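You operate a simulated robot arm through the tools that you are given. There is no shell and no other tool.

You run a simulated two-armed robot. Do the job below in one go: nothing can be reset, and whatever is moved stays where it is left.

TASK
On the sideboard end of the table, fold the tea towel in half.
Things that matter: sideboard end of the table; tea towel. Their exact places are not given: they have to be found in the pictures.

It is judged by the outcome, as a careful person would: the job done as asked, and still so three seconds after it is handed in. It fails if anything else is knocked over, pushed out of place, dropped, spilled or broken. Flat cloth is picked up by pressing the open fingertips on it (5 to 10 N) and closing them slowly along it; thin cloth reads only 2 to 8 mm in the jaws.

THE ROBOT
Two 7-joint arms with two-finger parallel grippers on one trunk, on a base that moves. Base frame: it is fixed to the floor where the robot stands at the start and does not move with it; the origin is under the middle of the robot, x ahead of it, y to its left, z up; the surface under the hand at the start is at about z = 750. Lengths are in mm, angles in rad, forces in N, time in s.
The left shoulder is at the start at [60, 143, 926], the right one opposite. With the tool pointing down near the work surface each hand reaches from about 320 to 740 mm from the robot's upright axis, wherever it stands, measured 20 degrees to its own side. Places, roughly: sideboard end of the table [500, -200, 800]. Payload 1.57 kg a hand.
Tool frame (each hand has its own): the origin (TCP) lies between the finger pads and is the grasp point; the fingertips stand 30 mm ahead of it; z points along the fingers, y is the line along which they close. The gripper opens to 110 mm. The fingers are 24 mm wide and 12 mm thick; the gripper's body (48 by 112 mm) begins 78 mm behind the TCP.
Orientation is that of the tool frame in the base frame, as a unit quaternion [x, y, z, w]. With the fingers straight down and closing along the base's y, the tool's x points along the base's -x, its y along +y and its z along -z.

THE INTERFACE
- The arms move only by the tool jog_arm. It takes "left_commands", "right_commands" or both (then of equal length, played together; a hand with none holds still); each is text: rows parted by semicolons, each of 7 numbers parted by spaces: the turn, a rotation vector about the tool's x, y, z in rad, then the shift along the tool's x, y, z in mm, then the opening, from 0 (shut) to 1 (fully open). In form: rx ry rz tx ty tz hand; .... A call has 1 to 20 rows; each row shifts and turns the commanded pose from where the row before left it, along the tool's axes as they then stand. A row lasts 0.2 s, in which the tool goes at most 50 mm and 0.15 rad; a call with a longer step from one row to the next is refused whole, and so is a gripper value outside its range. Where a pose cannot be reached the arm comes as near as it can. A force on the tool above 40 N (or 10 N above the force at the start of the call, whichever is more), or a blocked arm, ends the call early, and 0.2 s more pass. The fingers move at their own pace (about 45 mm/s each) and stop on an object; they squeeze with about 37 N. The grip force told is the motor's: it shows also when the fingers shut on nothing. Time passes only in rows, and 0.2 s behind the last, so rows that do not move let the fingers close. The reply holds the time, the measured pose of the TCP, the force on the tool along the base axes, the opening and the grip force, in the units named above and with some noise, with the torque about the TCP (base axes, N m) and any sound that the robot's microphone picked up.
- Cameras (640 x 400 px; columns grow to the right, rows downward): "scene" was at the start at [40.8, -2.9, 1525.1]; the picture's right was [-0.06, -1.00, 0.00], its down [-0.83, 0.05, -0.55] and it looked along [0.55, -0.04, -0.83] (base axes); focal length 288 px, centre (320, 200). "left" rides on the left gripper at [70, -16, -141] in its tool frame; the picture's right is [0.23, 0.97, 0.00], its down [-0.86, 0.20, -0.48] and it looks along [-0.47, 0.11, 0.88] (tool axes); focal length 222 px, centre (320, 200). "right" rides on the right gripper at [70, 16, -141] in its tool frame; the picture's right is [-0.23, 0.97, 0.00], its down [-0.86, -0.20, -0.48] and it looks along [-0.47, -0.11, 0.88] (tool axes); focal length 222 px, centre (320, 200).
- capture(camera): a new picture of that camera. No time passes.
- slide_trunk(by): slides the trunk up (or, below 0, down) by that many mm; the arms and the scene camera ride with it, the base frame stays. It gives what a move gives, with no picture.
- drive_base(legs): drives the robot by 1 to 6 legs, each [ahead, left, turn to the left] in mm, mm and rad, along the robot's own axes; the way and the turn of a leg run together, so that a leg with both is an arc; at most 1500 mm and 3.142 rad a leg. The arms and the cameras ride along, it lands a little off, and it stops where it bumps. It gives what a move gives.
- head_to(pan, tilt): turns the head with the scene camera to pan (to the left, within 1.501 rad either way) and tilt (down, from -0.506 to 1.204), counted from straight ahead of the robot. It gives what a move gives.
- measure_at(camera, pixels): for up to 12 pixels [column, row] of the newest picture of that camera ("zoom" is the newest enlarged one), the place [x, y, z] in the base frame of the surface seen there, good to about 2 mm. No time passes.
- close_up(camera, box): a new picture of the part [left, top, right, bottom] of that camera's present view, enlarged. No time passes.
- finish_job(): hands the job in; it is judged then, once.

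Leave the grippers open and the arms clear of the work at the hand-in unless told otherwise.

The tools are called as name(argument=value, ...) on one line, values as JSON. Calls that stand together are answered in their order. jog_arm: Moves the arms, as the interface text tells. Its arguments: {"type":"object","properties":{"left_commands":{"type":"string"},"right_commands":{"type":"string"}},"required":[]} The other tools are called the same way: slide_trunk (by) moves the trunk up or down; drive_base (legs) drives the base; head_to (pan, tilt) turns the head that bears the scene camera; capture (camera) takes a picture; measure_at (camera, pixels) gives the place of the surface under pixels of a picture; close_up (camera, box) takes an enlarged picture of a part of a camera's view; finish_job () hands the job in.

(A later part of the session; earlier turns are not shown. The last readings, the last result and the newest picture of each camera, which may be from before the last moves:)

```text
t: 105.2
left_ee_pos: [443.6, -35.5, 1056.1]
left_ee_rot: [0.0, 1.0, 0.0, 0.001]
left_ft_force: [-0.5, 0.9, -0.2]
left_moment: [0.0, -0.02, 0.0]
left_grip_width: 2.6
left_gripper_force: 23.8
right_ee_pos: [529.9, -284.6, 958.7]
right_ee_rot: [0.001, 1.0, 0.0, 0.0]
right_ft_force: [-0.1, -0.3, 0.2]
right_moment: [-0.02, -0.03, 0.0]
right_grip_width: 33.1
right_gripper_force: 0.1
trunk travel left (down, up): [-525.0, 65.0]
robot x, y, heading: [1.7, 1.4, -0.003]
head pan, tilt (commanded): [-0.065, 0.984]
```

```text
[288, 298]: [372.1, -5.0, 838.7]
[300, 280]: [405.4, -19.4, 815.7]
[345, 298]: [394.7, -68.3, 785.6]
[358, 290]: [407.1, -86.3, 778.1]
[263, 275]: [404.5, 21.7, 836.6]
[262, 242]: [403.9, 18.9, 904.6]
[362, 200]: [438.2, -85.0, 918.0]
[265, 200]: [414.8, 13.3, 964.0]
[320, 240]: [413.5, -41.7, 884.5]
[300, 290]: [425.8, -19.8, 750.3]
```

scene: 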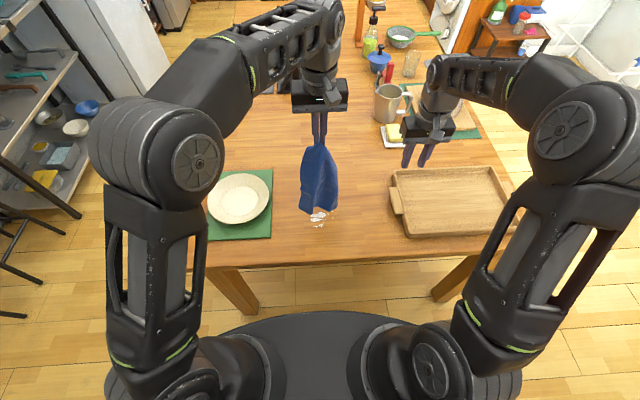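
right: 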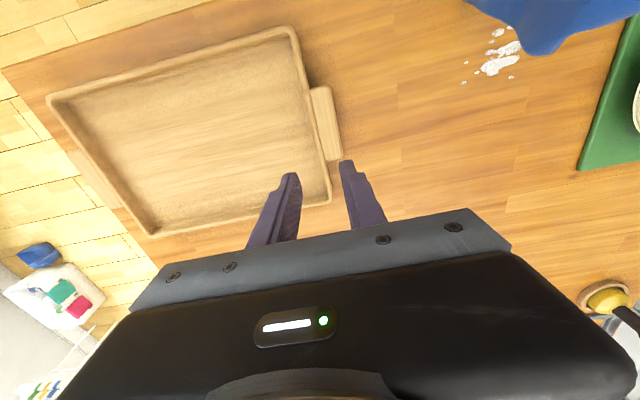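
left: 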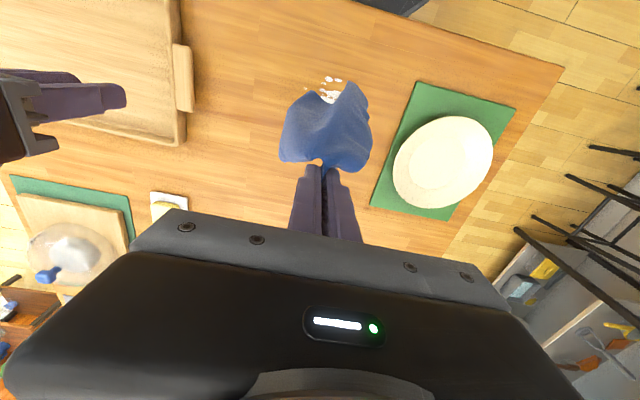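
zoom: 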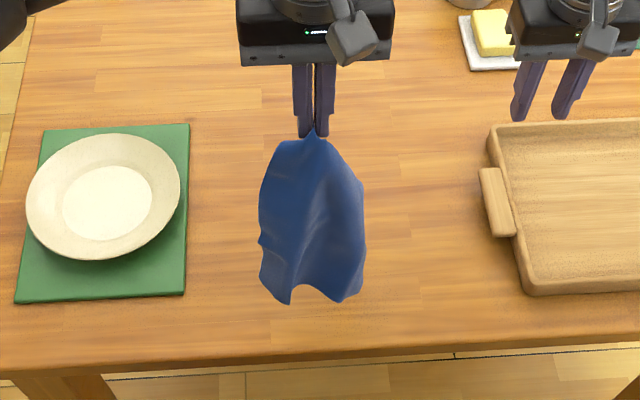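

The lower corners hang 25–30 mm above the table near x ≈ 400. I'll lower to touch, then lay it out by moving forward and down together.

jog_arm(left_commands="0 0 0 0 0 15 0;0 0 0 0 0 15 0;0 0 0 -16 2 15.5 0;0 0 0 -16 2 15.5 0;0 0 0 -16 2 15.5 0;0 0 0 -16 2 15.5 0;0 0 0 -16 2 15.5 0;0 0 0 -16 2 15.5 0;0 0 0 -16 2 15.5 0;0 0 0 -16 2 15.5 0;0 0 0 -16 2 15.5 0;0 0 0 -16 2 15.5 0;0 0 0 -16 2 15.5 0;0 0 0 -16 2 15.5 0;0 0 0 -14 2 15 0;0 0 0 -12 2 14 0;0 0 0 0 0 0 0")

capture(camera="scene")

close_up(camera="scene", box=[260, 140, 400, 260])

```text
t: 108.8
left_ee_pos: [658.6, -8.1, 810.5]
left_ee_rot: [0.0, 1.0, 0.0, 0.0]
left_ft_force: [-0.6, 0.1, -0.8]
left_moment: [-0.01, -0.05, 0.05]
left_grip_width: 2.6
left_gripper_force: 24.5
right_ee_pos: [529.6, -284.1, 957.2]
right_ee_rot: [0.0, 1.0, 0.001, 0.0]
right_ft_force: [0.5, 0.5, 0.1]
right_moment: [-0.01, -0.03, 0.03]
right_grip_width: 32.9
right_gripper_force: 0.0
trunk travel left (down, up): [-525.0, 65.0]
robot x, y, heading: [1.5, -1.5, 0.006]
head pan, tilt (commanded): [-0.065, 0.984]
```

```text
taken
```

scene: 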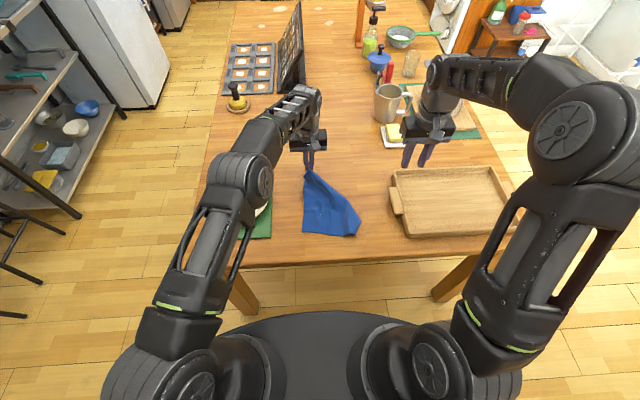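

```text
3.33 times, centred on (330, 200) of scene
```

zoom: 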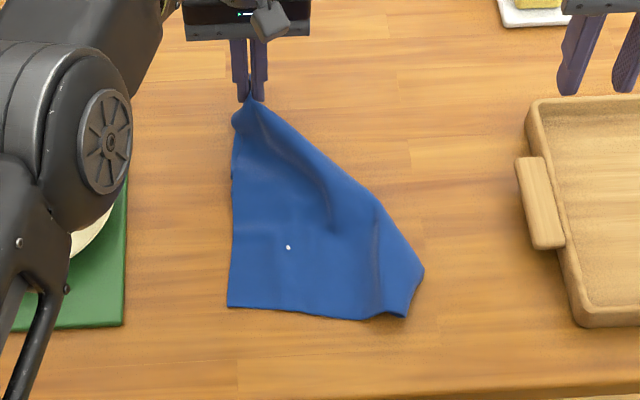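

The towel is almost fully laid out. The held corner is far-left, the left and near edges are straight, and only the far-right corner has collapsed toward the right side. I'll set the held corner down, release it, and look.

jog_arm(left_commands="0 0 0 -4 1 10 0;0 0 0 -3 0 10 0;0 0 0 0 0 4 0;0 0 0 0 0 2 0;0 0 0 0 0 0 0;0 0 0 0 0 0 0.05;0 0 0 0 0 0 0.1;0 0 0 0 0 0 0.15;0 0 0 0 0 0 0.2;0 0 0 0 0 0 0.25;0 0 0 0 0 0 0.3;0 0 0 0 0 -5 0.3;0 0 0 0 0 -20 0.3;0 0 0 5 15 -30 0.3;0 0 0 15 25 -30 0.3;0 0 0 15 25 -30 0.3;0 0 0 0 0 0 0.3")

capture(camera="right")

close_up(camera="scene", box=[270, 150, 380, 250])

capture(camera="left")

```text
t: 112.4
left_ee_pos: [629.1, 60.3, 901.1]
left_ee_rot: [0.0, 1.0, 0.001, -0.001]
left_ft_force: [0.9, -0.4, 0.6]
left_moment: [0.01, 0.03, 0.0]
left_grip_width: 33.1
left_gripper_force: 0.0
right_ee_pos: [531.8, -283.7, 958.0]
right_ee_rot: [0.0, 1.0, 0.0, 0.0]
right_ft_force: [-0.2, -0.1, -0.5]
right_moment: [0.0, 0.01, -0.03]
right_grip_width: 32.8
right_gripper_force: 0.1
trunk travel left (down, up): [-525.0, 65.0]
robot x, y, heading: [-2.4, -1.5, 0.002]
head pan, tilt (commanded): [-0.065, 0.984]
```

```text
taken
```

right: 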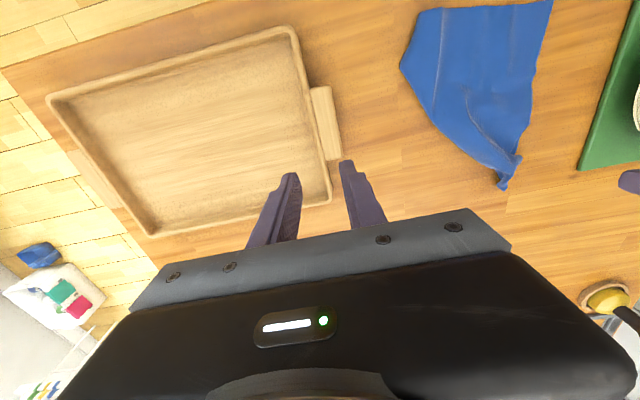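

```text
4.00 times, centred on (325, 200) of scene
```

zoom: 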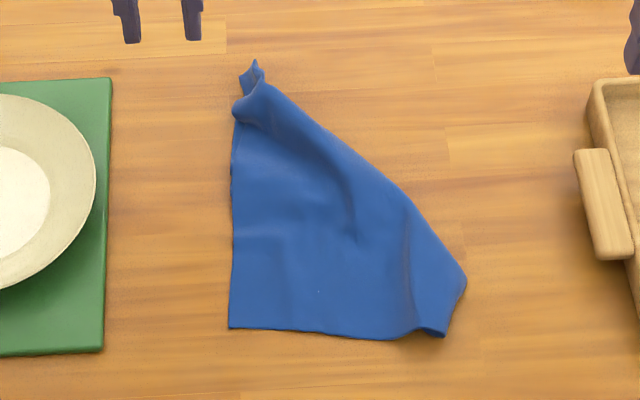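

```text
taken
```

left: 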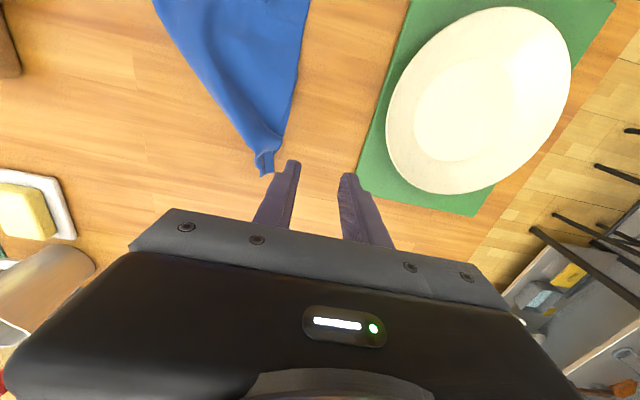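

measure_at(camera="zoom", pixels=[[254, 68], [235, 110], [231, 325], [390, 338], [443, 333], [464, 281], [410, 200], [330, 130], [350, 230], [405, 290], [300, 250], [425, 300]])

close_up(camera="right", box=[390, 0, 570, 195])

close_up(camera="scene", box=[345, 195, 385, 240])

```text
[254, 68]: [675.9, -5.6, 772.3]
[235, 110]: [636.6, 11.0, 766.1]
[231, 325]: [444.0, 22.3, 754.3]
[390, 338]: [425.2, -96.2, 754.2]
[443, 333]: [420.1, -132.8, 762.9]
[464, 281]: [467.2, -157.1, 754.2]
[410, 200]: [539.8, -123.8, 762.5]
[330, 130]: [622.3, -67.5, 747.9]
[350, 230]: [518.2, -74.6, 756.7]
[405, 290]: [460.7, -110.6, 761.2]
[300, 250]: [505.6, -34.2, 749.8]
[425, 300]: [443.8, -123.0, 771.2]
```

```text
2.05 times, centred on (480, 98) of right
```

zoom: 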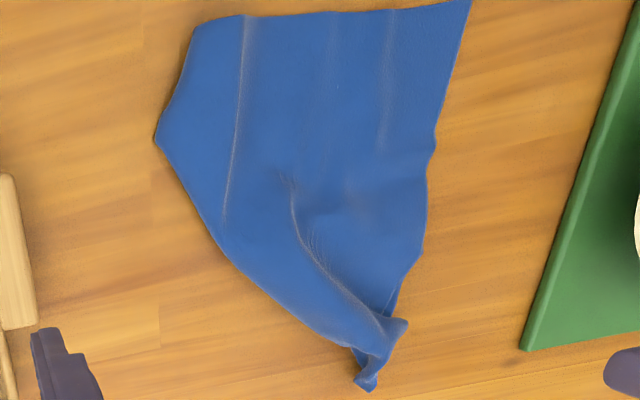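

```text
8.89 times, centred on (365, 218) of scene
```

zoom: 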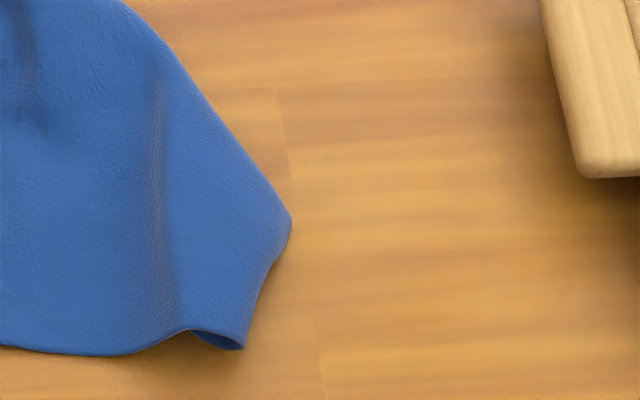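

The far-right part is tucked under along the diagonal, but the near edge is well exposed. Its left corner is at (444, 22) and its right end is a raised bulge at (440, -125). I'll take the near edge with both hands, hang the towel from it so the tucked part drops out, and lay it flat again. First I'll move both hands above those points.

jog_arm(left_commands="0 0 0 29.3 -10.7 16.8 0.3;0 0 0 29.3 -10.7 16.8 0.3;0 0 0 29.3 -10.7 16.8 0.3;0 0 0 29.3 -10.7 16.8 0.3;0 0 0 29.3 -10.7 16.8 0.3;0 0 0 29.3 -10.7 16.8 0.3;0 0 0 0 0 0 0.3", right_commands="0 0 0 16.3 26 20 0.3;0 0 0 16.3 26 20 0.3;0 0 0 16.3 26 25 0.3;0 0 0 16.3 26 25 0.3;0 0 0 16.3 26 30 0.3;0 0 0 16.3 25.7 30 0.3;0 0 0 0 0 0 0.3")

capture(camera="left")

capture(camera="right")

```text
t: 114.0
left_ee_pos: [454.4, -6.4, 799.0]
left_ee_rot: [0.0, 1.0, -0.002, 0.0]
left_ft_force: [-0.8, -0.7, 0.0]
left_moment: [0.0, -0.01, 0.0]
left_grip_width: 33.1
left_gripper_force: 0.0
right_ee_pos: [429.8, -125.8, 808.9]
right_ee_rot: [0.0, 1.0, 0.0, 0.0]
right_ft_force: [0.8, -0.7, -0.3]
right_moment: [0.03, -0.01, -0.02]
right_grip_width: 33.1
right_gripper_force: 0.0
trunk travel left (down, up): [-525.0, 65.0]
robot x, y, heading: [1.7, -0.4, -0.0]
head pan, tilt (commanded): [-0.065, 0.984]
```

```text
taken
```

left: 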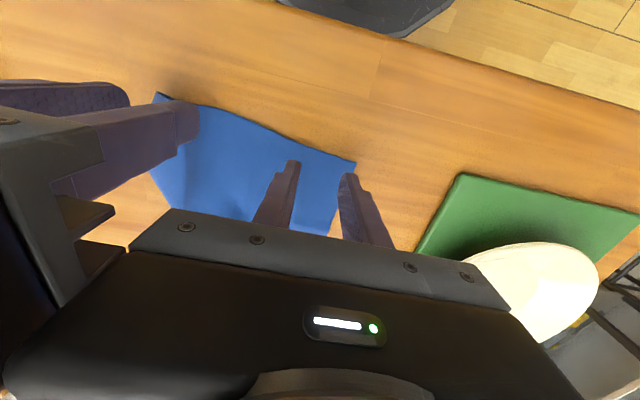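

```text
taken
```

right: 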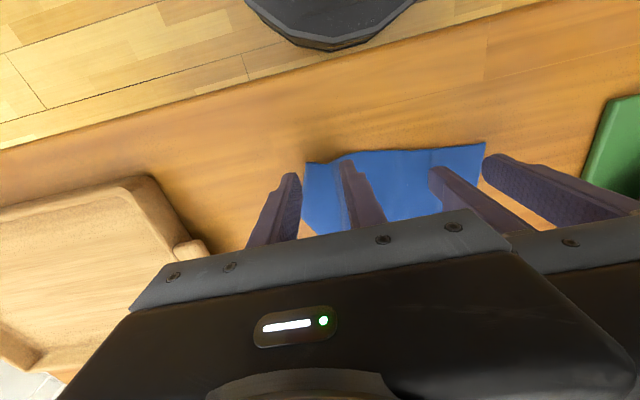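

Both hands are in position. I'll lower the left toward a press on its corner, and bring the right around its bulge without pressing.

jog_arm(left_commands="0 0 0 0 1 8 0.3;0 0 0 0 1 5 0.3;0 0 0 0 0 2 0.3;0 0 0 0 0 1.5 0.3;0 0 0 0 0 0 0.3;0 0 0 0 0 0 0.3", right_commands="0 0 0 0 -1 8 0.3;0 0 0 0 0 8 0.3;0 0 0 0 0 5 0.3;0 0 0 0 0 0 0.3;0 0 0 0 0 0 0.3;0 0 0 0 0 0 0.3")

capture(camera="right")

```text
t: 115.4
left_ee_pos: [457.3, -5.1, 783.2]
left_ee_rot: [0.0, 1.0, 0.0, 0.0]
left_ft_force: [0.5, 0.5, 0.6]
left_moment: [0.01, 0.0, -0.02]
left_grip_width: 33.1
left_gripper_force: 0.0
right_ee_pos: [431.7, -129.1, 788.6]
right_ee_rot: [0.0, 1.0, 0.0, 0.0]
right_ft_force: [-0.3, 0.0, 0.6]
right_moment: [-0.02, 0.01, 0.01]
right_grip_width: 32.9
right_gripper_force: 0.1
trunk travel left (down, up): [-525.0, 65.0]
robot x, y, heading: [1.2, -0.7, 0.001]
head pan, tilt (commanded): [-0.065, 0.984]
```

```text
taken
```

right: 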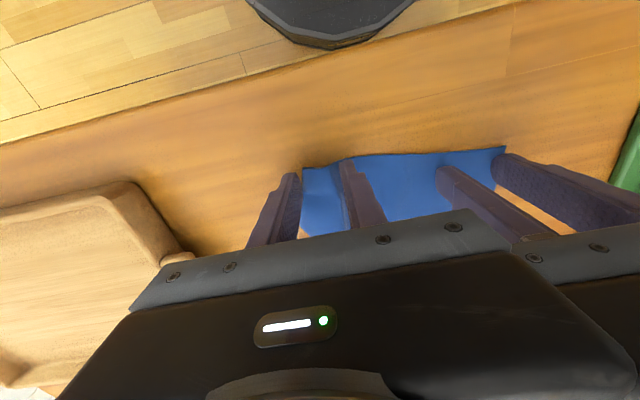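

Next I'll press the left a little more and check the force.

jog_arm(left_commands="0 0 0 0 0 1 0.3;0 0 0 0 0 0.6 0.3;0 0 0 0 0 0 0.3;0 0 0 0 0 0 0.3;0 0 0 0 0 0 0.3", right_commands="0 0 0 0 0 1 0.3;0 0 0 0 0 0 0.3;0 0 0 0 0 0 0.3;0 0 0 0 0 0 0.3;0 0 0 0 0 0 0.3")

```text
t: 116.6
left_ee_pos: [456.4, -5.0, 783.5]
left_ee_rot: [0.0, 1.0, 0.0, 0.0]
left_ft_force: [-0.4, -0.5, 0.1]
left_moment: [0.01, 0.0, -0.01]
left_grip_width: 32.8
left_gripper_force: 0.1
right_ee_pos: [431.7, -127.4, 787.3]
right_ee_rot: [0.0, 1.0, 0.0, 0.0]
right_ft_force: [-0.6, -1.3, 0.5]
right_moment: [-0.03, -0.01, 0.01]
right_grip_width: 32.8
right_gripper_force: 0.1
trunk travel left (down, up): [-525.0, 65.0]
robot x, y, heading: [2.7, -1.7, -0.002]
head pan, tilt (commanded): [-0.065, 0.984]
```

jog_arm(left_commands="0 0 0 0 0 1 0.3;0 0 0 0 0 0.5 0.3;0 0 0 0 0 0 0.3;0 0 0 0 0 0 0.3;0 0 0 0 0 0 0.3")

```text
t: 117.8
left_ee_pos: [457.7, -5.2, 781.6]
left_ee_rot: [-0.001, 1.0, -0.001, 0.001]
left_ft_force: [2.0, -1.7, 18.4]
left_moment: [0.16, 0.04, -0.01]
left_grip_width: 32.8
left_gripper_force: 0.1
right_ee_pos: [431.9, -128.9, 787.4]
right_ee_rot: [0.0, 1.0, 0.0, 0.0]
right_ft_force: [-1.3, -0.5, -0.3]
right_moment: [-0.01, 0.02, -0.01]
right_grip_width: 33.0
right_gripper_force: 0.1
trunk travel left (down, up): [-525.0, 65.0]
robot x, y, heading: [-3.1, -1.8, 0.003]
head pan, tilt (commanded): [-0.065, 0.984]
```

It reads 18 N. I'll ease the left up 0.7 mm and close both hands slowly.

jog_arm(left_commands="0 0 0 0 0 -0.7 0.3;0 0 0 0 0 0 0.3;0 0 0 0 0 0 0.3;0 0 0 0 0 0 0.27;0 0 0 0 0 0 0.24;0 0 0 0 0 0 0.21;0 0 0 0 0 0 0.18;0 0 0 0 0 0 0.15;0 0 0 0 0 0 0.12;0 0 0 0 0 0 0.09;0 0 0 0 0 0 0.06;0 0 0 0 0 0 0.03;0 0 0 0 0 0 0;0 0 0 0 0 0 0;0 0 0 0 0 0 0", right_commands="0 0 0 0 0 0 0.3;0 0 0 0 0 0 0.3;0 0 0 0 0 0 0.3;0 0 0 0 0 0 0.27;0 0 0 0 0 0 0.24;0 0 0 0 0 0 0.21;0 0 0 0 0 0 0.18;0 0 0 0 0 0 0.15;0 0 0 0 0 0 0.12;0 0 0 0 0 0 0.09;0 0 0 0 0 0 0.06;0 0 0 0 0 0 0.03;0 0 0 0 0 0 0;0 0 0 0 0 0 0;0 0 0 0 0 0 0")

capture(camera="left")

capture(camera="right")

```text
t: 121.0
left_ee_pos: [456.7, -3.1, 781.8]
left_ee_rot: [0.0, 1.0, 0.0, 0.0]
left_ft_force: [-1.1, -0.8, 14.7]
left_moment: [0.03, 0.08, 0.01]
left_grip_width: 6.6
left_gripper_force: 26.2
right_ee_pos: [431.7, -129.2, 787.8]
right_ee_rot: [0.0, 1.0, 0.0, 0.0]
right_ft_force: [-0.2, 2.9, 0.3]
right_moment: [0.14, -0.02, 0.03]
right_grip_width: 2.1
right_gripper_force: 23.6
trunk travel left (down, up): [-525.0, 65.0]
robot x, y, heading: [-0.2, -1.5, 0.001]
head pan, tilt (commanded): [-0.065, 0.984]
```

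```text
taken
```

left: 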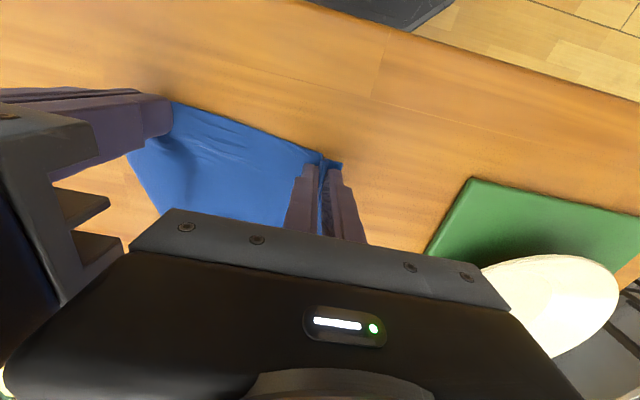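

```text
taken
```

right: 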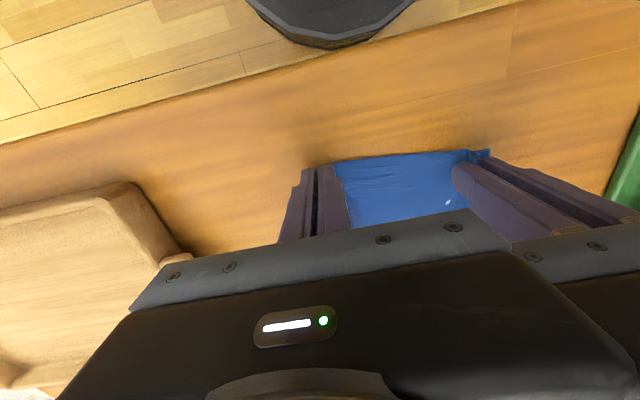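

Both hands hold the near edge (6.6 and 2.1 mm). I'll lift it up and forward together so the whole towel hangs and the tucked part drops free.

jog_arm(left_commands="0 0 0 0 0 -10 0;0 0 0 -5 0 -20 0;0 0 0 -10 0 -25 0;0 0 0 -12 0 -25 0;0 0 0 -12 0 -25 0;0 0 0 -12 0 -25 0;0 0 0 -12 0 -25 0;0 0 0 -12 0 -25 0;0 0 0 -12 0 -25 0;0 0 0 -12 0 -25 0;0 0 0 -10 0 -25 0;0 0 0 -5 0 -15 0;0 0 0 0 0 0 0;0 0 0 0 0 0 0", right_commands="0 0 0 0 0 -4 0;0 0 0 -5 0 -20 0;0 0 0 -10 0 -25 0;0 0 0 -12 0 -25 0;0 0 0 -12 0 -25 0;0 0 0 -12 0 -25 0;0 0 0 -12 0 -25 0;0 0 0 -12 0 -25 0;0 0 0 -12 0 -25 0;0 0 0 -12 0 -25 0;0 0 0 -10 0 -25 0;0 0 0 -5 0 -15 0;0 0 0 0 0 0 0;0 0 0 0 0 0 0")

capture(camera="scene")

close_up(camera="scene", box=[260, 110, 400, 240])

capture(camera="right")

```text
t: 124.0
left_ee_pos: [567.9, -4.8, 1044.3]
left_ee_rot: [0.0, 1.0, 0.0, 0.002]
left_ft_force: [-1.1, -3.2, -0.3]
left_moment: [-0.07, 0.04, 0.01]
left_grip_width: 5.9
left_gripper_force: 25.9
left hand out of reach, approached as far as the arm can: row 12
right_ee_pos: [541.9, -128.7, 1051.9]
right_ee_rot: [0.0, 1.0, 0.0, 0.0]
right_ft_force: [0.2, 3.4, -1.4]
right_moment: [0.12, 0.02, 0.02]
right_grip_width: 1.7
right_gripper_force: 23.3
trunk travel left (down, up): [-525.0, 65.0]
robot x, y, heading: [0.6, -1.4, 0.001]
head pan, tilt (commanded): [-0.065, 0.984]
```

```text
taken
```

scene: 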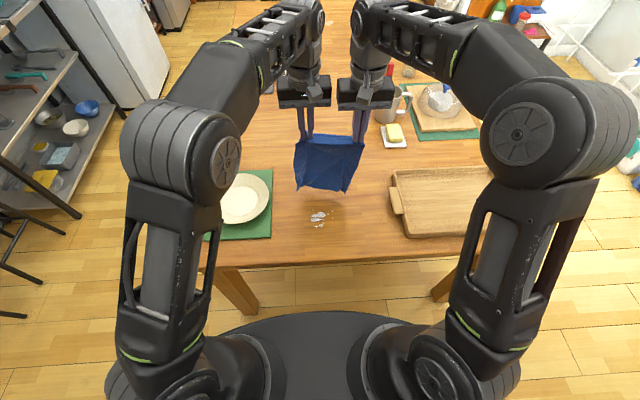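

```text
3.08 times, centred on (330, 175) of scene
```

zoom: 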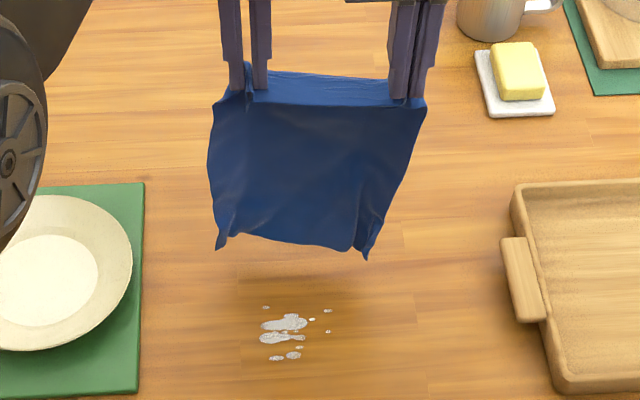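

```text
taken
```

right: 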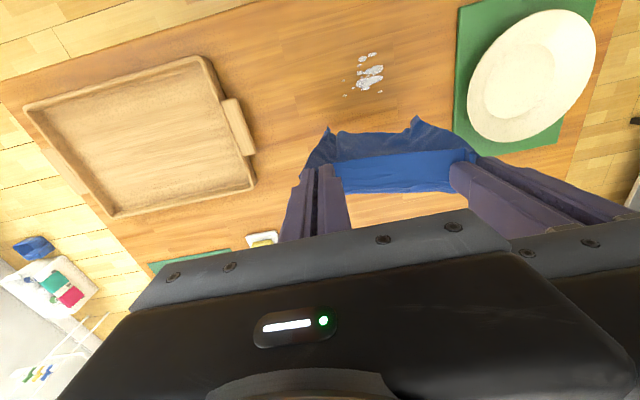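

It now hangs as one clean rectangular sheet. I'll measure its corners.

measure_at(camera="zoom", pixels=[[220, 245], [235, 235], [290, 240], [350, 248], [365, 254], [213, 105], [210, 170], [424, 105], [405, 170], [300, 170], [380, 215], [250, 90]])

close_up(camera="scene", box=[290, 130, 370, 200])

```text
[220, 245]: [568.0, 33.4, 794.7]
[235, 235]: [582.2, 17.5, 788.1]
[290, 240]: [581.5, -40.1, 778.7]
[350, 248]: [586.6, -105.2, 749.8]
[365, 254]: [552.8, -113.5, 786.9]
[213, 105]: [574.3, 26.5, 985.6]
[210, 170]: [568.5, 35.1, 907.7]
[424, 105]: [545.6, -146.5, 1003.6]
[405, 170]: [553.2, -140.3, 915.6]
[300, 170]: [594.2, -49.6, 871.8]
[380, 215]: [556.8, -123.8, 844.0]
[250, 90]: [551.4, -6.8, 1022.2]
```

```text
5.71 times, centred on (330, 165) of scene
```

zoom: 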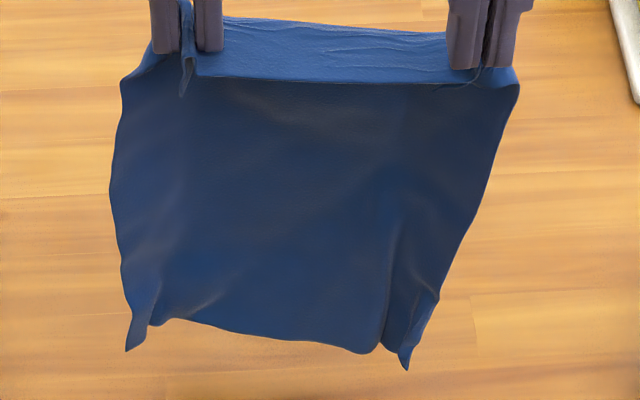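

I'll tilt the hands forward and carry the hanging towel out to x ≈ 685, bringing both hands to the same x so it lays square to the table.

jog_arm(left_commands="0 -0.1 0 -8 0 0 0;0 -0.1 0 -8 0 0.8 0;0 -0.1 0 -7.8 0 1.6 0;0 -0.1 0 -7.6 0 2.4 0;0 -0.1 0 -7.4 0 3.1 0;0 0 0 -13.5 0 7.4 0;0 0 0 -13.5 0 7.4 0;0 0 0 -13.5 0 7.4 0;0 0 0 -13.5 0 7.4 0;0 0 0 -13.5 0 7.4 0;0 0 0 0 0 0 0;0 0 0 0 0 0 0;0 0 0 0 0 0 0;0 0 0 0 0 0 0", right_commands="0 -0.1 0 -10 0 0 0;0 -0.1 0 -10 0 1 0;0 -0.1 0 -9.8 0 2 0;0 -0.1 0 -9.6 0 3 0;0 -0.1 0 -9.2 0 3.9 0;0 0 0 -16.3 0 8.9 0;0 0 0 -16.3 0 8.9 0;0 0 0 -16.3 0 8.9 0;0 0 0 -16.3 0 8.9 0;0 0 0 -16.3 0 8.9 0;0 0 0 0 0 0 0;0 0 0 0 0 0 0;0 0 0 0 0 0 0;0 0 0 0 0 0 0")

close_up(camera="scene", box=[260, 80, 400, 210])

```text
t: 127.0
left_ee_pos: [684.9, -4.7, 1045.0]
left_ee_rot: [0.0, 0.969, 0.0, 0.248]
left_ft_force: [-0.4, -4.8, 0.9]
left_moment: [-0.13, -0.03, -0.07]
left_grip_width: 6.6
left_gripper_force: 26.0
right_ee_pos: [687.9, -128.3, 1051.9]
right_ee_rot: [0.0, 0.969, 0.0, 0.246]
right_ft_force: [-0.2, 5.1, -0.2]
right_moment: [0.1, 0.01, 0.08]
right_grip_width: 2.0
right_gripper_force: 24.1
trunk travel left (down, up): [-525.0, 65.0]
robot x, y, heading: [-0.9, 5.0, -0.0]
head pan, tilt (commanded): [-0.065, 0.984]
```

```text
3.08 times, centred on (330, 145) of scene
```

zoom: 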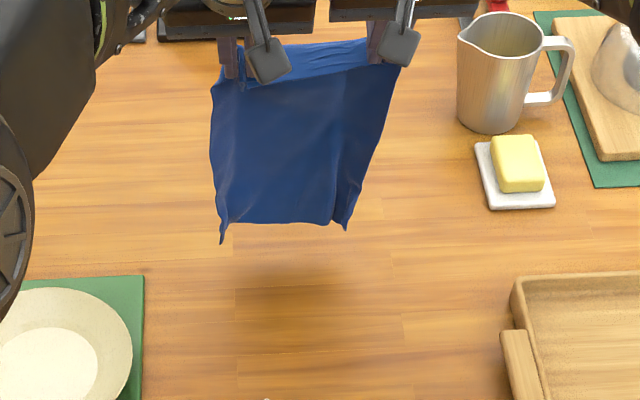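

measure_at(camera="zoom", pixels=[[221, 235], [235, 222], [290, 220], [335, 220], [346, 227], [212, 150], [376, 140], [360, 180], [280, 150]])

```text
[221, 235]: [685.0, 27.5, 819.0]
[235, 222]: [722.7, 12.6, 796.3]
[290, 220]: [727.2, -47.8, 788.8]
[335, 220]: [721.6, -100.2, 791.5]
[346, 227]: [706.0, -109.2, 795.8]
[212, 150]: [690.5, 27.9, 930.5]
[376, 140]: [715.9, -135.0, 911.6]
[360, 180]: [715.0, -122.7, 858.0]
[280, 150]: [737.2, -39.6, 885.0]
```

The lower edge is about 40 mm above the table at x ≈ 722, clear of the mug and butter. I'll touch down and lay the towel back toward the robot along a diagonal.

jog_arm(left_commands="0 0 0 9.1 0 16.7 0;0 0 0 9.1 0 16.7 0;0 0 0 19.7 0 4.8 0;0 0 0 19.7 0 4.8 0;0 0 0 19.7 0 4.8 0;0 0 0 19.7 0 4.8 0;0 0 0 19.7 0 4.8 0;0 0 0 19.7 0 4.8 0;0 0 0 19.7 0 4.8 0;0 0 0 19.7 0 4.8 0;0 0 0 19.7 0 4.8 0;0 0 0 19.7 0 4.8 0;0 0 0 19.7 0 4.8 0;0 0 0 19.7 0 4.8 0;0 0 0 19.7 0 4.8 0;0 0 0 0 0 0 0", right_commands="0 0 0 9.1 0 16.7 0;0 0 0 9.1 0 16.7 0;0 0 0 19.7 0 4.8 0;0 0 0 19.7 0 4.8 0;0 0 0 19.7 0 4.8 0;0 0 0 19.7 0 4.8 0;0 0 0 19.7 0 4.8 0;0 0 0 19.7 0 4.8 0;0 0 0 19.7 0 4.8 0;0 0 0 19.7 0 4.8 0;0 0 0 19.7 0 4.8 0;0 0 0 19.7 0 4.8 0;0 0 0 19.7 0 4.8 0;0 0 0 19.7 0 4.8 0;0 0 0 19.7 0 4.8 0;0 0 0 0 0 0 0")

capture(camera="scene")

close_up(camera="scene", box=[260, 120, 400, 250])

```text
t: 130.4
left_ee_pos: [490.6, -5.0, 829.7]
left_ee_rot: [0.0, 0.969, 0.0, 0.248]
left_ft_force: [-0.4, -3.4, -0.2]
left_moment: [-0.13, -0.02, -0.03]
left_grip_width: 6.0
left_gripper_force: 26.3
right_ee_pos: [495.1, -128.4, 835.1]
right_ee_rot: [0.001, 0.969, 0.0, 0.248]
right_ft_force: [-0.3, 2.6, -0.4]
right_moment: [0.07, 0.02, 0.08]
right_grip_width: 1.8
right_gripper_force: 23.9
trunk travel left (down, up): [-525.0, 65.0]
robot x, y, heading: [-1.0, -0.3, -0.0]
head pan, tilt (commanded): [-0.065, 0.984]
```

```text
taken
```

scene: 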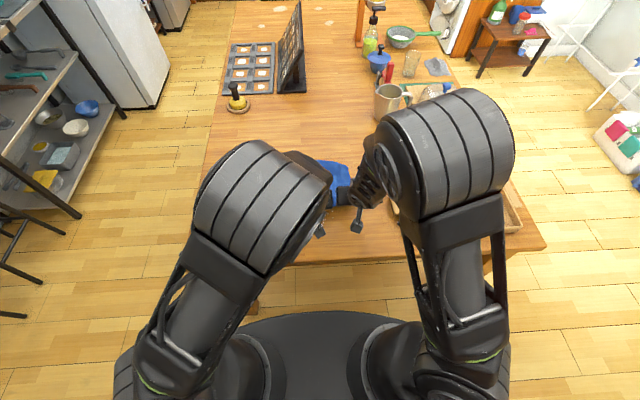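

```text
3.08 times, centred on (330, 185) of scene
```

zoom: 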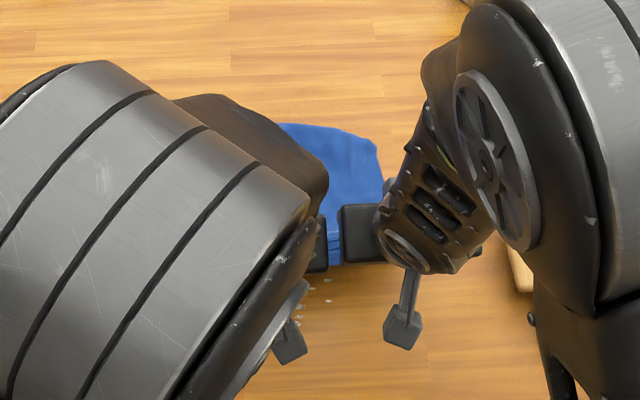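

The towel is laying out well. I'll drag back and lower further while reducing the tilt, to straighten it flat.

jog_arm(left_commands="0 0.1 0 13.4 0 -0.5 0;0 0.1 0 13.4 0 0.9 0;0 0.1 0 13.2 0 2.2 0;0 0 0 13 0 3.5 0;0 0 0 13 0 3.5 0;0 0 0 13 0 3.5 0;0 0 0 0 0 0 0", right_commands="0 0.1 0 13.4 0 0.3 0;0 0.1 0 13.4 0 1.8 0;0 0.1 0 13.2 0 3 0;0 0 0 13 0 4.3 0;0 0 0 13 0 4.3 0;0 0 0 13 0 4.3 0;0 0 0 0 0 0 0")

capture(camera="scene")

capture(camera="left")

capture(camera="right")

```text
t: 132.0
left_ee_pos: [418.2, -4.8, 792.8]
left_ee_rot: [0.0, 0.995, -0.001, 0.101]
left_ft_force: [0.8, -3.6, 0.9]
left_moment: [-0.16, -0.02, -0.02]
left_grip_width: 6.3
left_gripper_force: 26.1
right_ee_pos: [422.5, -130.8, 795.5]
right_ee_rot: [0.0, 0.995, 0.0, 0.099]
right_ft_force: [-1.4, 4.4, -0.3]
right_moment: [0.13, 0.02, 0.06]
right_grip_width: 2.0
right_gripper_force: 23.8
trunk travel left (down, up): [-525.0, 65.0]
robot x, y, heading: [-0.2, -0.4, 0.0]
head pan, tilt (commanded): [-0.065, 0.984]
```

```text
taken
```

scene: 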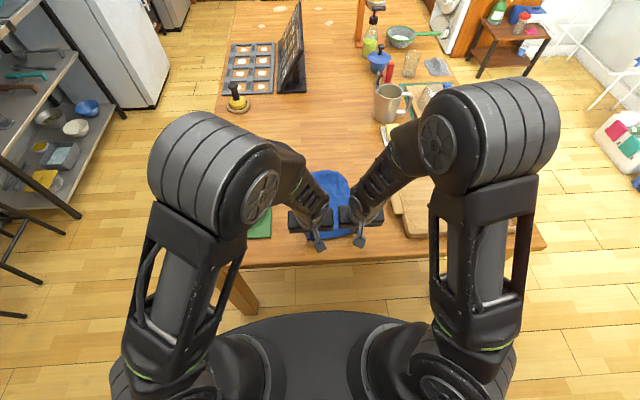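

```text
taken
```

left: 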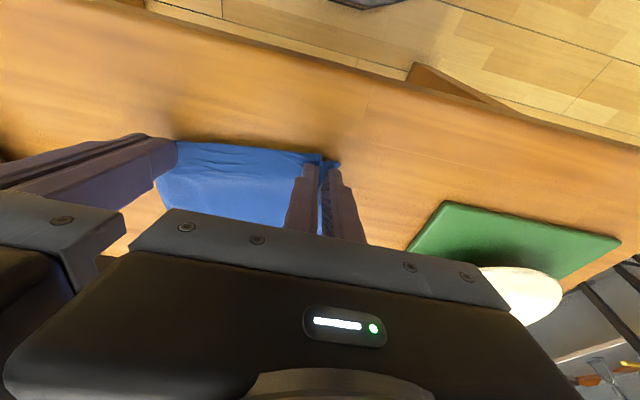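

```text
taken
```

right: 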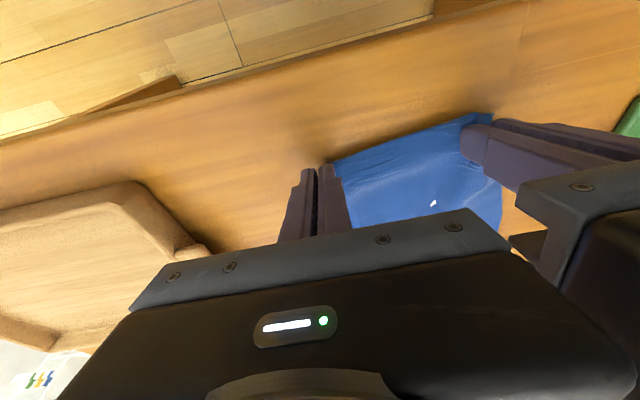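

close_up(camera="scene", box=[280, 150, 390, 250])

measure_at(camera="zoom", pixels=[[250, 95], [262, 88], [300, 88], [330, 95], [345, 110], [355, 140], [352, 160], [240, 120], [230, 150], [300, 120], [330, 130], [300, 180]])

```text
4.00 times, centred on (335, 200) of scene
```

zoom: 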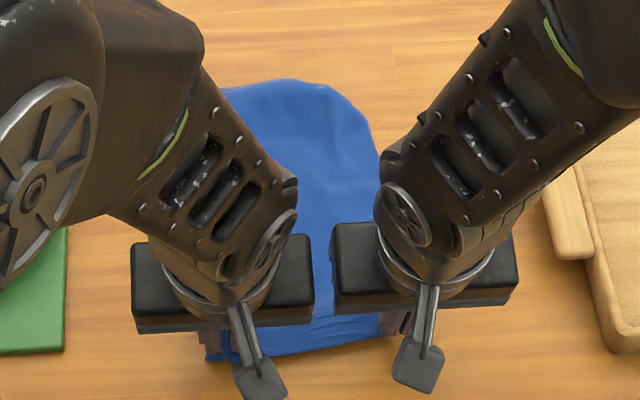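

```text
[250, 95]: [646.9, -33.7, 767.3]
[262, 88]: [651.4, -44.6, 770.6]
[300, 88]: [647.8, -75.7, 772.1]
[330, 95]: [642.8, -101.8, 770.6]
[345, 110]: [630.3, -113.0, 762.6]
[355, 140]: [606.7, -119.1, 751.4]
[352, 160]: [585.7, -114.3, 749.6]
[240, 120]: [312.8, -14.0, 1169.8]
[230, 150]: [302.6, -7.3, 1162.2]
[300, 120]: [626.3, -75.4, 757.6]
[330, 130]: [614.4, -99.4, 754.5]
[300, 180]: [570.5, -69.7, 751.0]
```

The far edge ended up slightly tucked under (a bulge at x ≈ 650, z ≈ 770). That doesn't matter for a better fold method. From here I can pinch the midpoints of the left and right edges, lift the towel by its middle line so both halves hang down, and lay it down already folded. First I'll set the near edge down and release it, pressing lightly so the pleats open.

jog_arm(left_commands="0 0.1 0 0 0 2 0;0 0.1 0 0 0 2 0;0 0 0 0 0 3 0;0 0 0 0 0 1 0;0 0 0 0 0 0 0;0 0 0 0 0 0 0", right_commands="0 0.1 0 0 0 3 0;0 0.1 0 0 0 3 0;0 0 0 0 0 3.5 0;0 0 0 0 0 1.5 0;0 0 0 0 0 0 0;0 0 0 0 0 0 0")

```text
t: 133.4
left_ee_pos: [418.5, -4.2, 784.7]
left_ee_rot: [0.0, 1.0, 0.0, 0.0]
left_ft_force: [0.8, -1.6, -0.2]
left_moment: [-0.06, 0.0, 0.02]
left_grip_width: 6.2
left_gripper_force: 26.0
right_ee_pos: [424.3, -129.3, 783.2]
right_ee_rot: [0.0, 1.0, 0.001, 0.0]
right_ft_force: [-1.4, 1.2, 6.0]
right_moment: [0.05, 0.01, 0.05]
right_grip_width: 2.1
right_gripper_force: 22.8
trunk travel left (down, up): [-525.0, 65.0]
robot x, y, heading: [0.8, -0.9, 0.0]
head pan, tilt (commanded): [-0.065, 0.984]
```

The right presses at 6 N. I'll lower the left 1.5 mm and open both slowly.

jog_arm(left_commands="0 0 0 0 0 1 0;0 0 0 0 0 0.7 0;0 0 0 0 0 0 0;0 0 0 0 0 0 0;0 0 0 0 0 0 0.03;0 0 0 0 0 0 0.06;0 0 0 0 0 0 0.09;0 0 0 0 0 0 0.12;0 0 0 0 0 0 0.15;0 0 0 0 0 0 0.18;0 0 0 0 0 0 0.21;0 0 0 0 0 0 0.24;0 0 0 0 0 0 0.27;0 0 0 0 0 0 0.3;0 0 0 0 0 0 0.3", right_commands="0 0 0 0 0 0 0;0 0 0 0 0 0 0;0 0 0 0 0 0 0;0 0 0 0 0 0 0;0 0 0 0 0 0 0.03;0 0 0 0 0 0 0.06;0 0 0 0 0 0 0.09;0 0 0 0 0 0 0.12;0 0 0 0 0 0 0.15;0 0 0 0 0 0 0.18;0 0 0 0 0 0 0.21;0 0 0 0 0 0 0.24;0 0 0 0 0 0 0.27;0 0 0 0 0 0 0.3;0 0 0 0 0 0 0.3")

capture(camera="left")

capture(camera="right")

```text
t: 136.6
left_ee_pos: [418.6, -3.8, 783.8]
left_ee_rot: [0.0, 1.0, 0.001, -0.001]
left_ft_force: [0.2, 0.5, 0.1]
left_moment: [-0.01, 0.01, 0.01]
left_grip_width: 33.0
left_gripper_force: 0.0
right_ee_pos: [424.1, -129.8, 782.7]
right_ee_rot: [0.0, 1.0, 0.0, 0.001]
right_ft_force: [0.3, -1.0, 0.7]
right_moment: [0.02, 0.01, 0.0]
right_grip_width: 33.1
right_gripper_force: 0.0
trunk travel left (down, up): [-525.0, 65.0]
robot x, y, heading: [-2.0, 1.5, 0.003]
head pan, tilt (commanded): [-0.065, 0.984]
```

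```text
taken
```

left: 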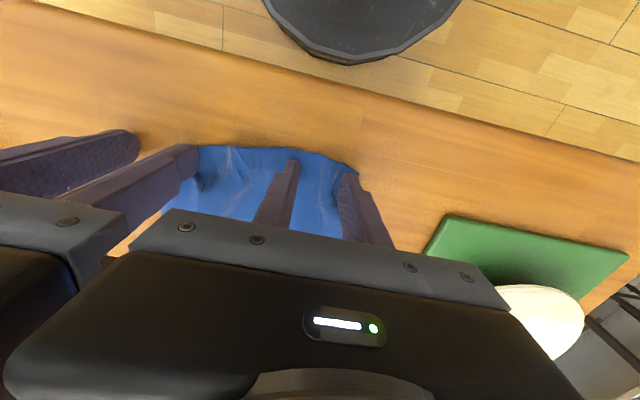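

```text
taken
```

right: 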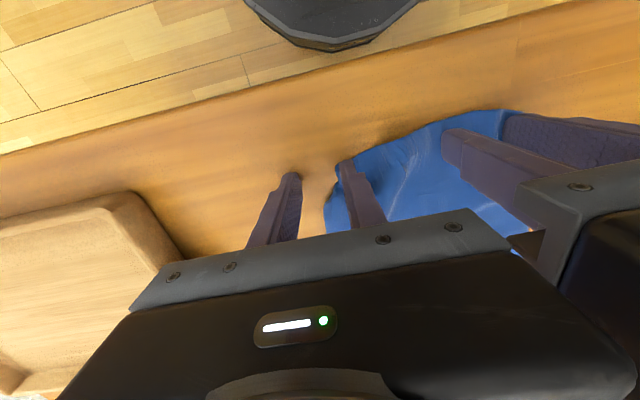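

Both are released. I'll raise the hands and move them outward for a clear view.

jog_arm(left_commands="0 0 0 0 0 -5 0.3;0 0 0 0 0 -15 0.3;0 0 0 0 5 -35 0.3;0 0 0 0 25 -35 0.3;0 0 0 0 35 -25 0.3;0 0 0 0 35 -10 0.3;0 0 0 0 0 0 0.3", right_commands="0 0 0 0 0 -5 0.3;0 0 0 0 0 -15 0.3;0 0 0 0 -5 -35 0.3;0 0 0 0 -25 -35 0.3;0 0 0 0 -35 -25 0.3;0 0 0 0 -35 -10 0.3;0 0 0 0 0 0 0.3")

capture(camera="scene")

close_up(camera="scene", box=[270, 150, 390, 260])

```text
t: 138.2
left_ee_pos: [418.4, 97.2, 908.7]
left_ee_rot: [0.0, 1.0, 0.0, 0.001]
left_ft_force: [-0.5, 0.4, 0.6]
left_moment: [0.0, -0.03, 0.02]
left_grip_width: 33.0
left_gripper_force: 0.0
right_ee_pos: [426.4, -227.5, 910.2]
right_ee_rot: [0.001, 1.0, 0.0, 0.0]
right_ft_force: [0.6, -0.2, 0.5]
right_moment: [-0.04, 0.0, 0.0]
right_grip_width: 32.9
right_gripper_force: 0.2
trunk travel left (down, up): [-525.0, 65.0]
robot x, y, heading: [-2.7, 3.3, -0.002]
head pan, tilt (commanded): [-0.065, 0.984]
```

```text
taken
```

scene: 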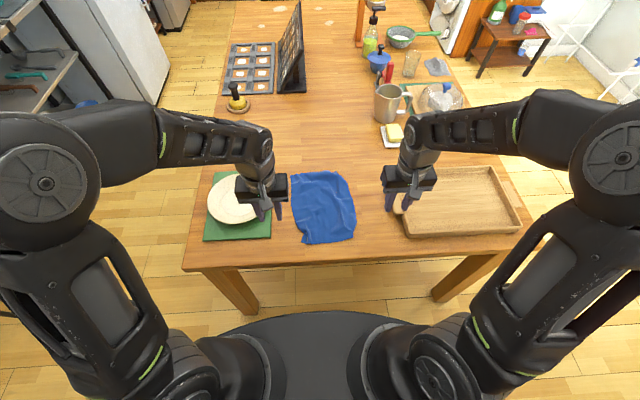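

```text
3.64 times, centred on (330, 205) of scene
```

zoom: 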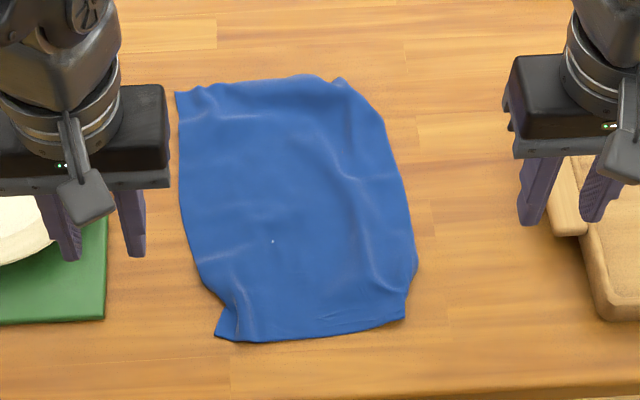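

The towel is nearly flat now, with just a few wrinkles. I'll measure its corners and edges.

measure_at(camera="zoom", pixels=[[179, 95], [345, 84], [383, 120], [218, 335], [403, 317], [416, 270], [182, 200], [400, 200], [222, 300], [290, 80], [310, 338], [200, 270]])

measure_at(camera="zoom", pixels=[[180, 140], [180, 165], [186, 230], [195, 255], [392, 160], [405, 220], [411, 245], [230, 165], [350, 180], [290, 190], [370, 250], [235, 310]])

capture(camera="right")

capture(camera="left")

```text
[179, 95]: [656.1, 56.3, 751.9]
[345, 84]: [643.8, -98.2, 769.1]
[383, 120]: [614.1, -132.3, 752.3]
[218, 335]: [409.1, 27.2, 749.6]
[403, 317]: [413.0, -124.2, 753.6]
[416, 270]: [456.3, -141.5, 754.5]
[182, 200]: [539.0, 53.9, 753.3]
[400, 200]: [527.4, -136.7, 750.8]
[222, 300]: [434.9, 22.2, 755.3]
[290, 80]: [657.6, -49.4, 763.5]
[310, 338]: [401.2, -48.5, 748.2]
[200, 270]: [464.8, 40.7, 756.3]
```

```text
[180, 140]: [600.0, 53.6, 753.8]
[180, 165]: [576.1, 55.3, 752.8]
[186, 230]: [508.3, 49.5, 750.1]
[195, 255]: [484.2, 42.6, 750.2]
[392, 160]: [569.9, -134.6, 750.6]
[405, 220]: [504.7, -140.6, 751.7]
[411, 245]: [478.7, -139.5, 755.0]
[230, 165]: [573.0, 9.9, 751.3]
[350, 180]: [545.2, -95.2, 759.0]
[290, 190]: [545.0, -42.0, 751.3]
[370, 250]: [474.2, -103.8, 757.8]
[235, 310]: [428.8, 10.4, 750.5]
```

```text
taken
```

right: 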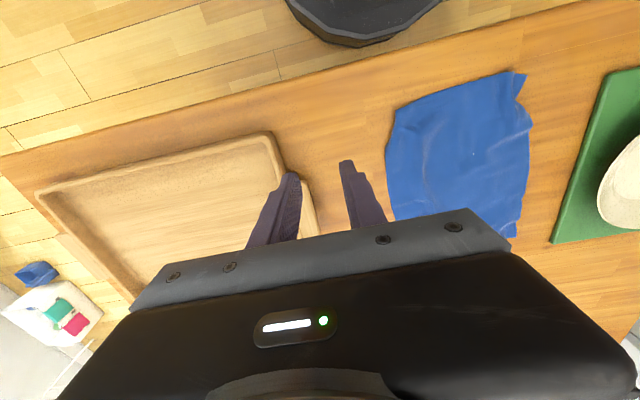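

```text
taken
```

left: 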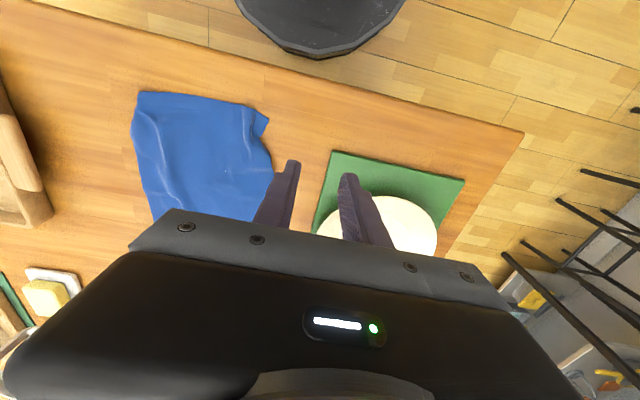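

close_up(camera="scene", box=[335, 190, 375, 250])

close_up(camera="right", box=[370, 50, 560, 240])

close_up(camera="scene", box=[280, 165, 365, 210])

```text
6.67 times, centred on (355, 220) of scene
```

zoom: 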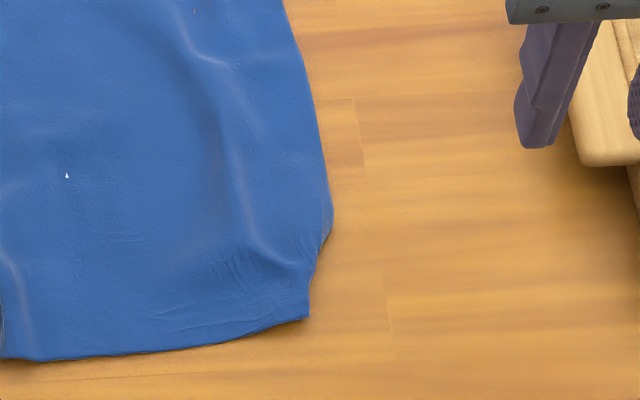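

```text
2.11 times, centred on (465, 145) of right
```

zoom: 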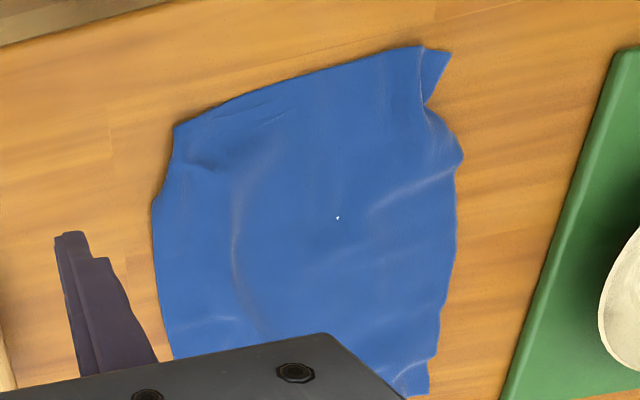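

```text
7.53 times, centred on (322, 188) of scene
```

zoom: 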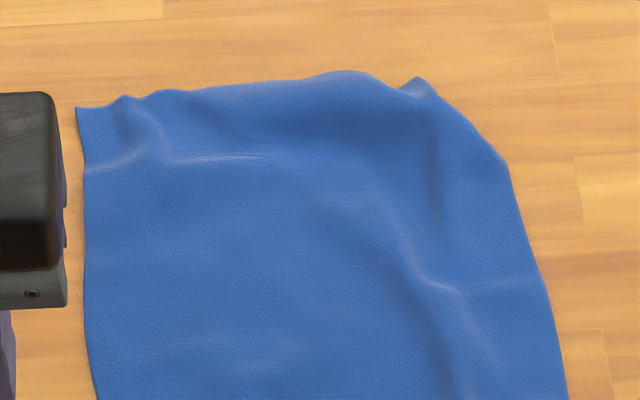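

The towel is flat enough. I place the middle line near x ≈ 523 at the left edge (y ≈ 54) and x ≈ 527 at the right edge (y ≈ -137). I'll turn both grippers a quarter turn so they close across that line, starting with the rotation at the present height.

jog_arm(left_commands="0 0 0.1428 0 0 0 0.3;0 0 0.1428 0 0 0 0.3;0 0 0.1428 0 0 0 0.3;0 0 0.1428 0 0 0 0.3;0 0 0.1428 0 0 0 0.3;0 0 0.1428 0 0 0 0.3;0 0 0.1428 0 0 0 0.3;0 0 0.1428 0 0 0 0.3;0 0 0.1428 0 0 0 0.3;0 0 0.1428 0 0 0 0.3;0 0 0.1428 0 0 0 0.3;0 0 0 0 0 0 0.3", right_commands="0 0 -0.1428 0 0 0 0.3;0 0 -0.1428 0 0 0 0.3;0 0 -0.1428 0 0 0 0.3;0 0 -0.1428 0 0 0 0.3;0 0 -0.1428 0 0 0 0.3;0 0 -0.1428 0 0 0 0.3;0 0 -0.1428 0 0 0 0.3;0 0 -0.1428 0 0 0 0.3;0 0 -0.1428 0 0 0 0.3;0 0 -0.1428 0 0 0 0.3;0 0 -0.1428 0 0 0 0.3;0 0 0 0 0 0 0.3")

```text
t: 140.8
left_ee_pos: [418.4, 95.8, 907.0]
left_ee_rot: [0.708, 0.706, 0.0, 0.0]
left_ft_force: [-0.2, 0.5, 0.2]
left_moment: [-0.03, -0.01, 0.03]
left_grip_width: 32.9
left_gripper_force: 0.1
right_ee_pos: [424.0, -228.2, 909.0]
right_ee_rot: [0.708, -0.706, 0.0, -0.001]
right_ft_force: [0.7, -0.3, -0.3]
right_moment: [-0.01, -0.02, 0.01]
right_grip_width: 32.9
right_gripper_force: 0.0
trunk travel left (down, up): [-525.0, 65.0]
robot x, y, heading: [0.1, 2.2, -0.0]
head pan, tilt (commanded): [-0.065, 0.984]
```

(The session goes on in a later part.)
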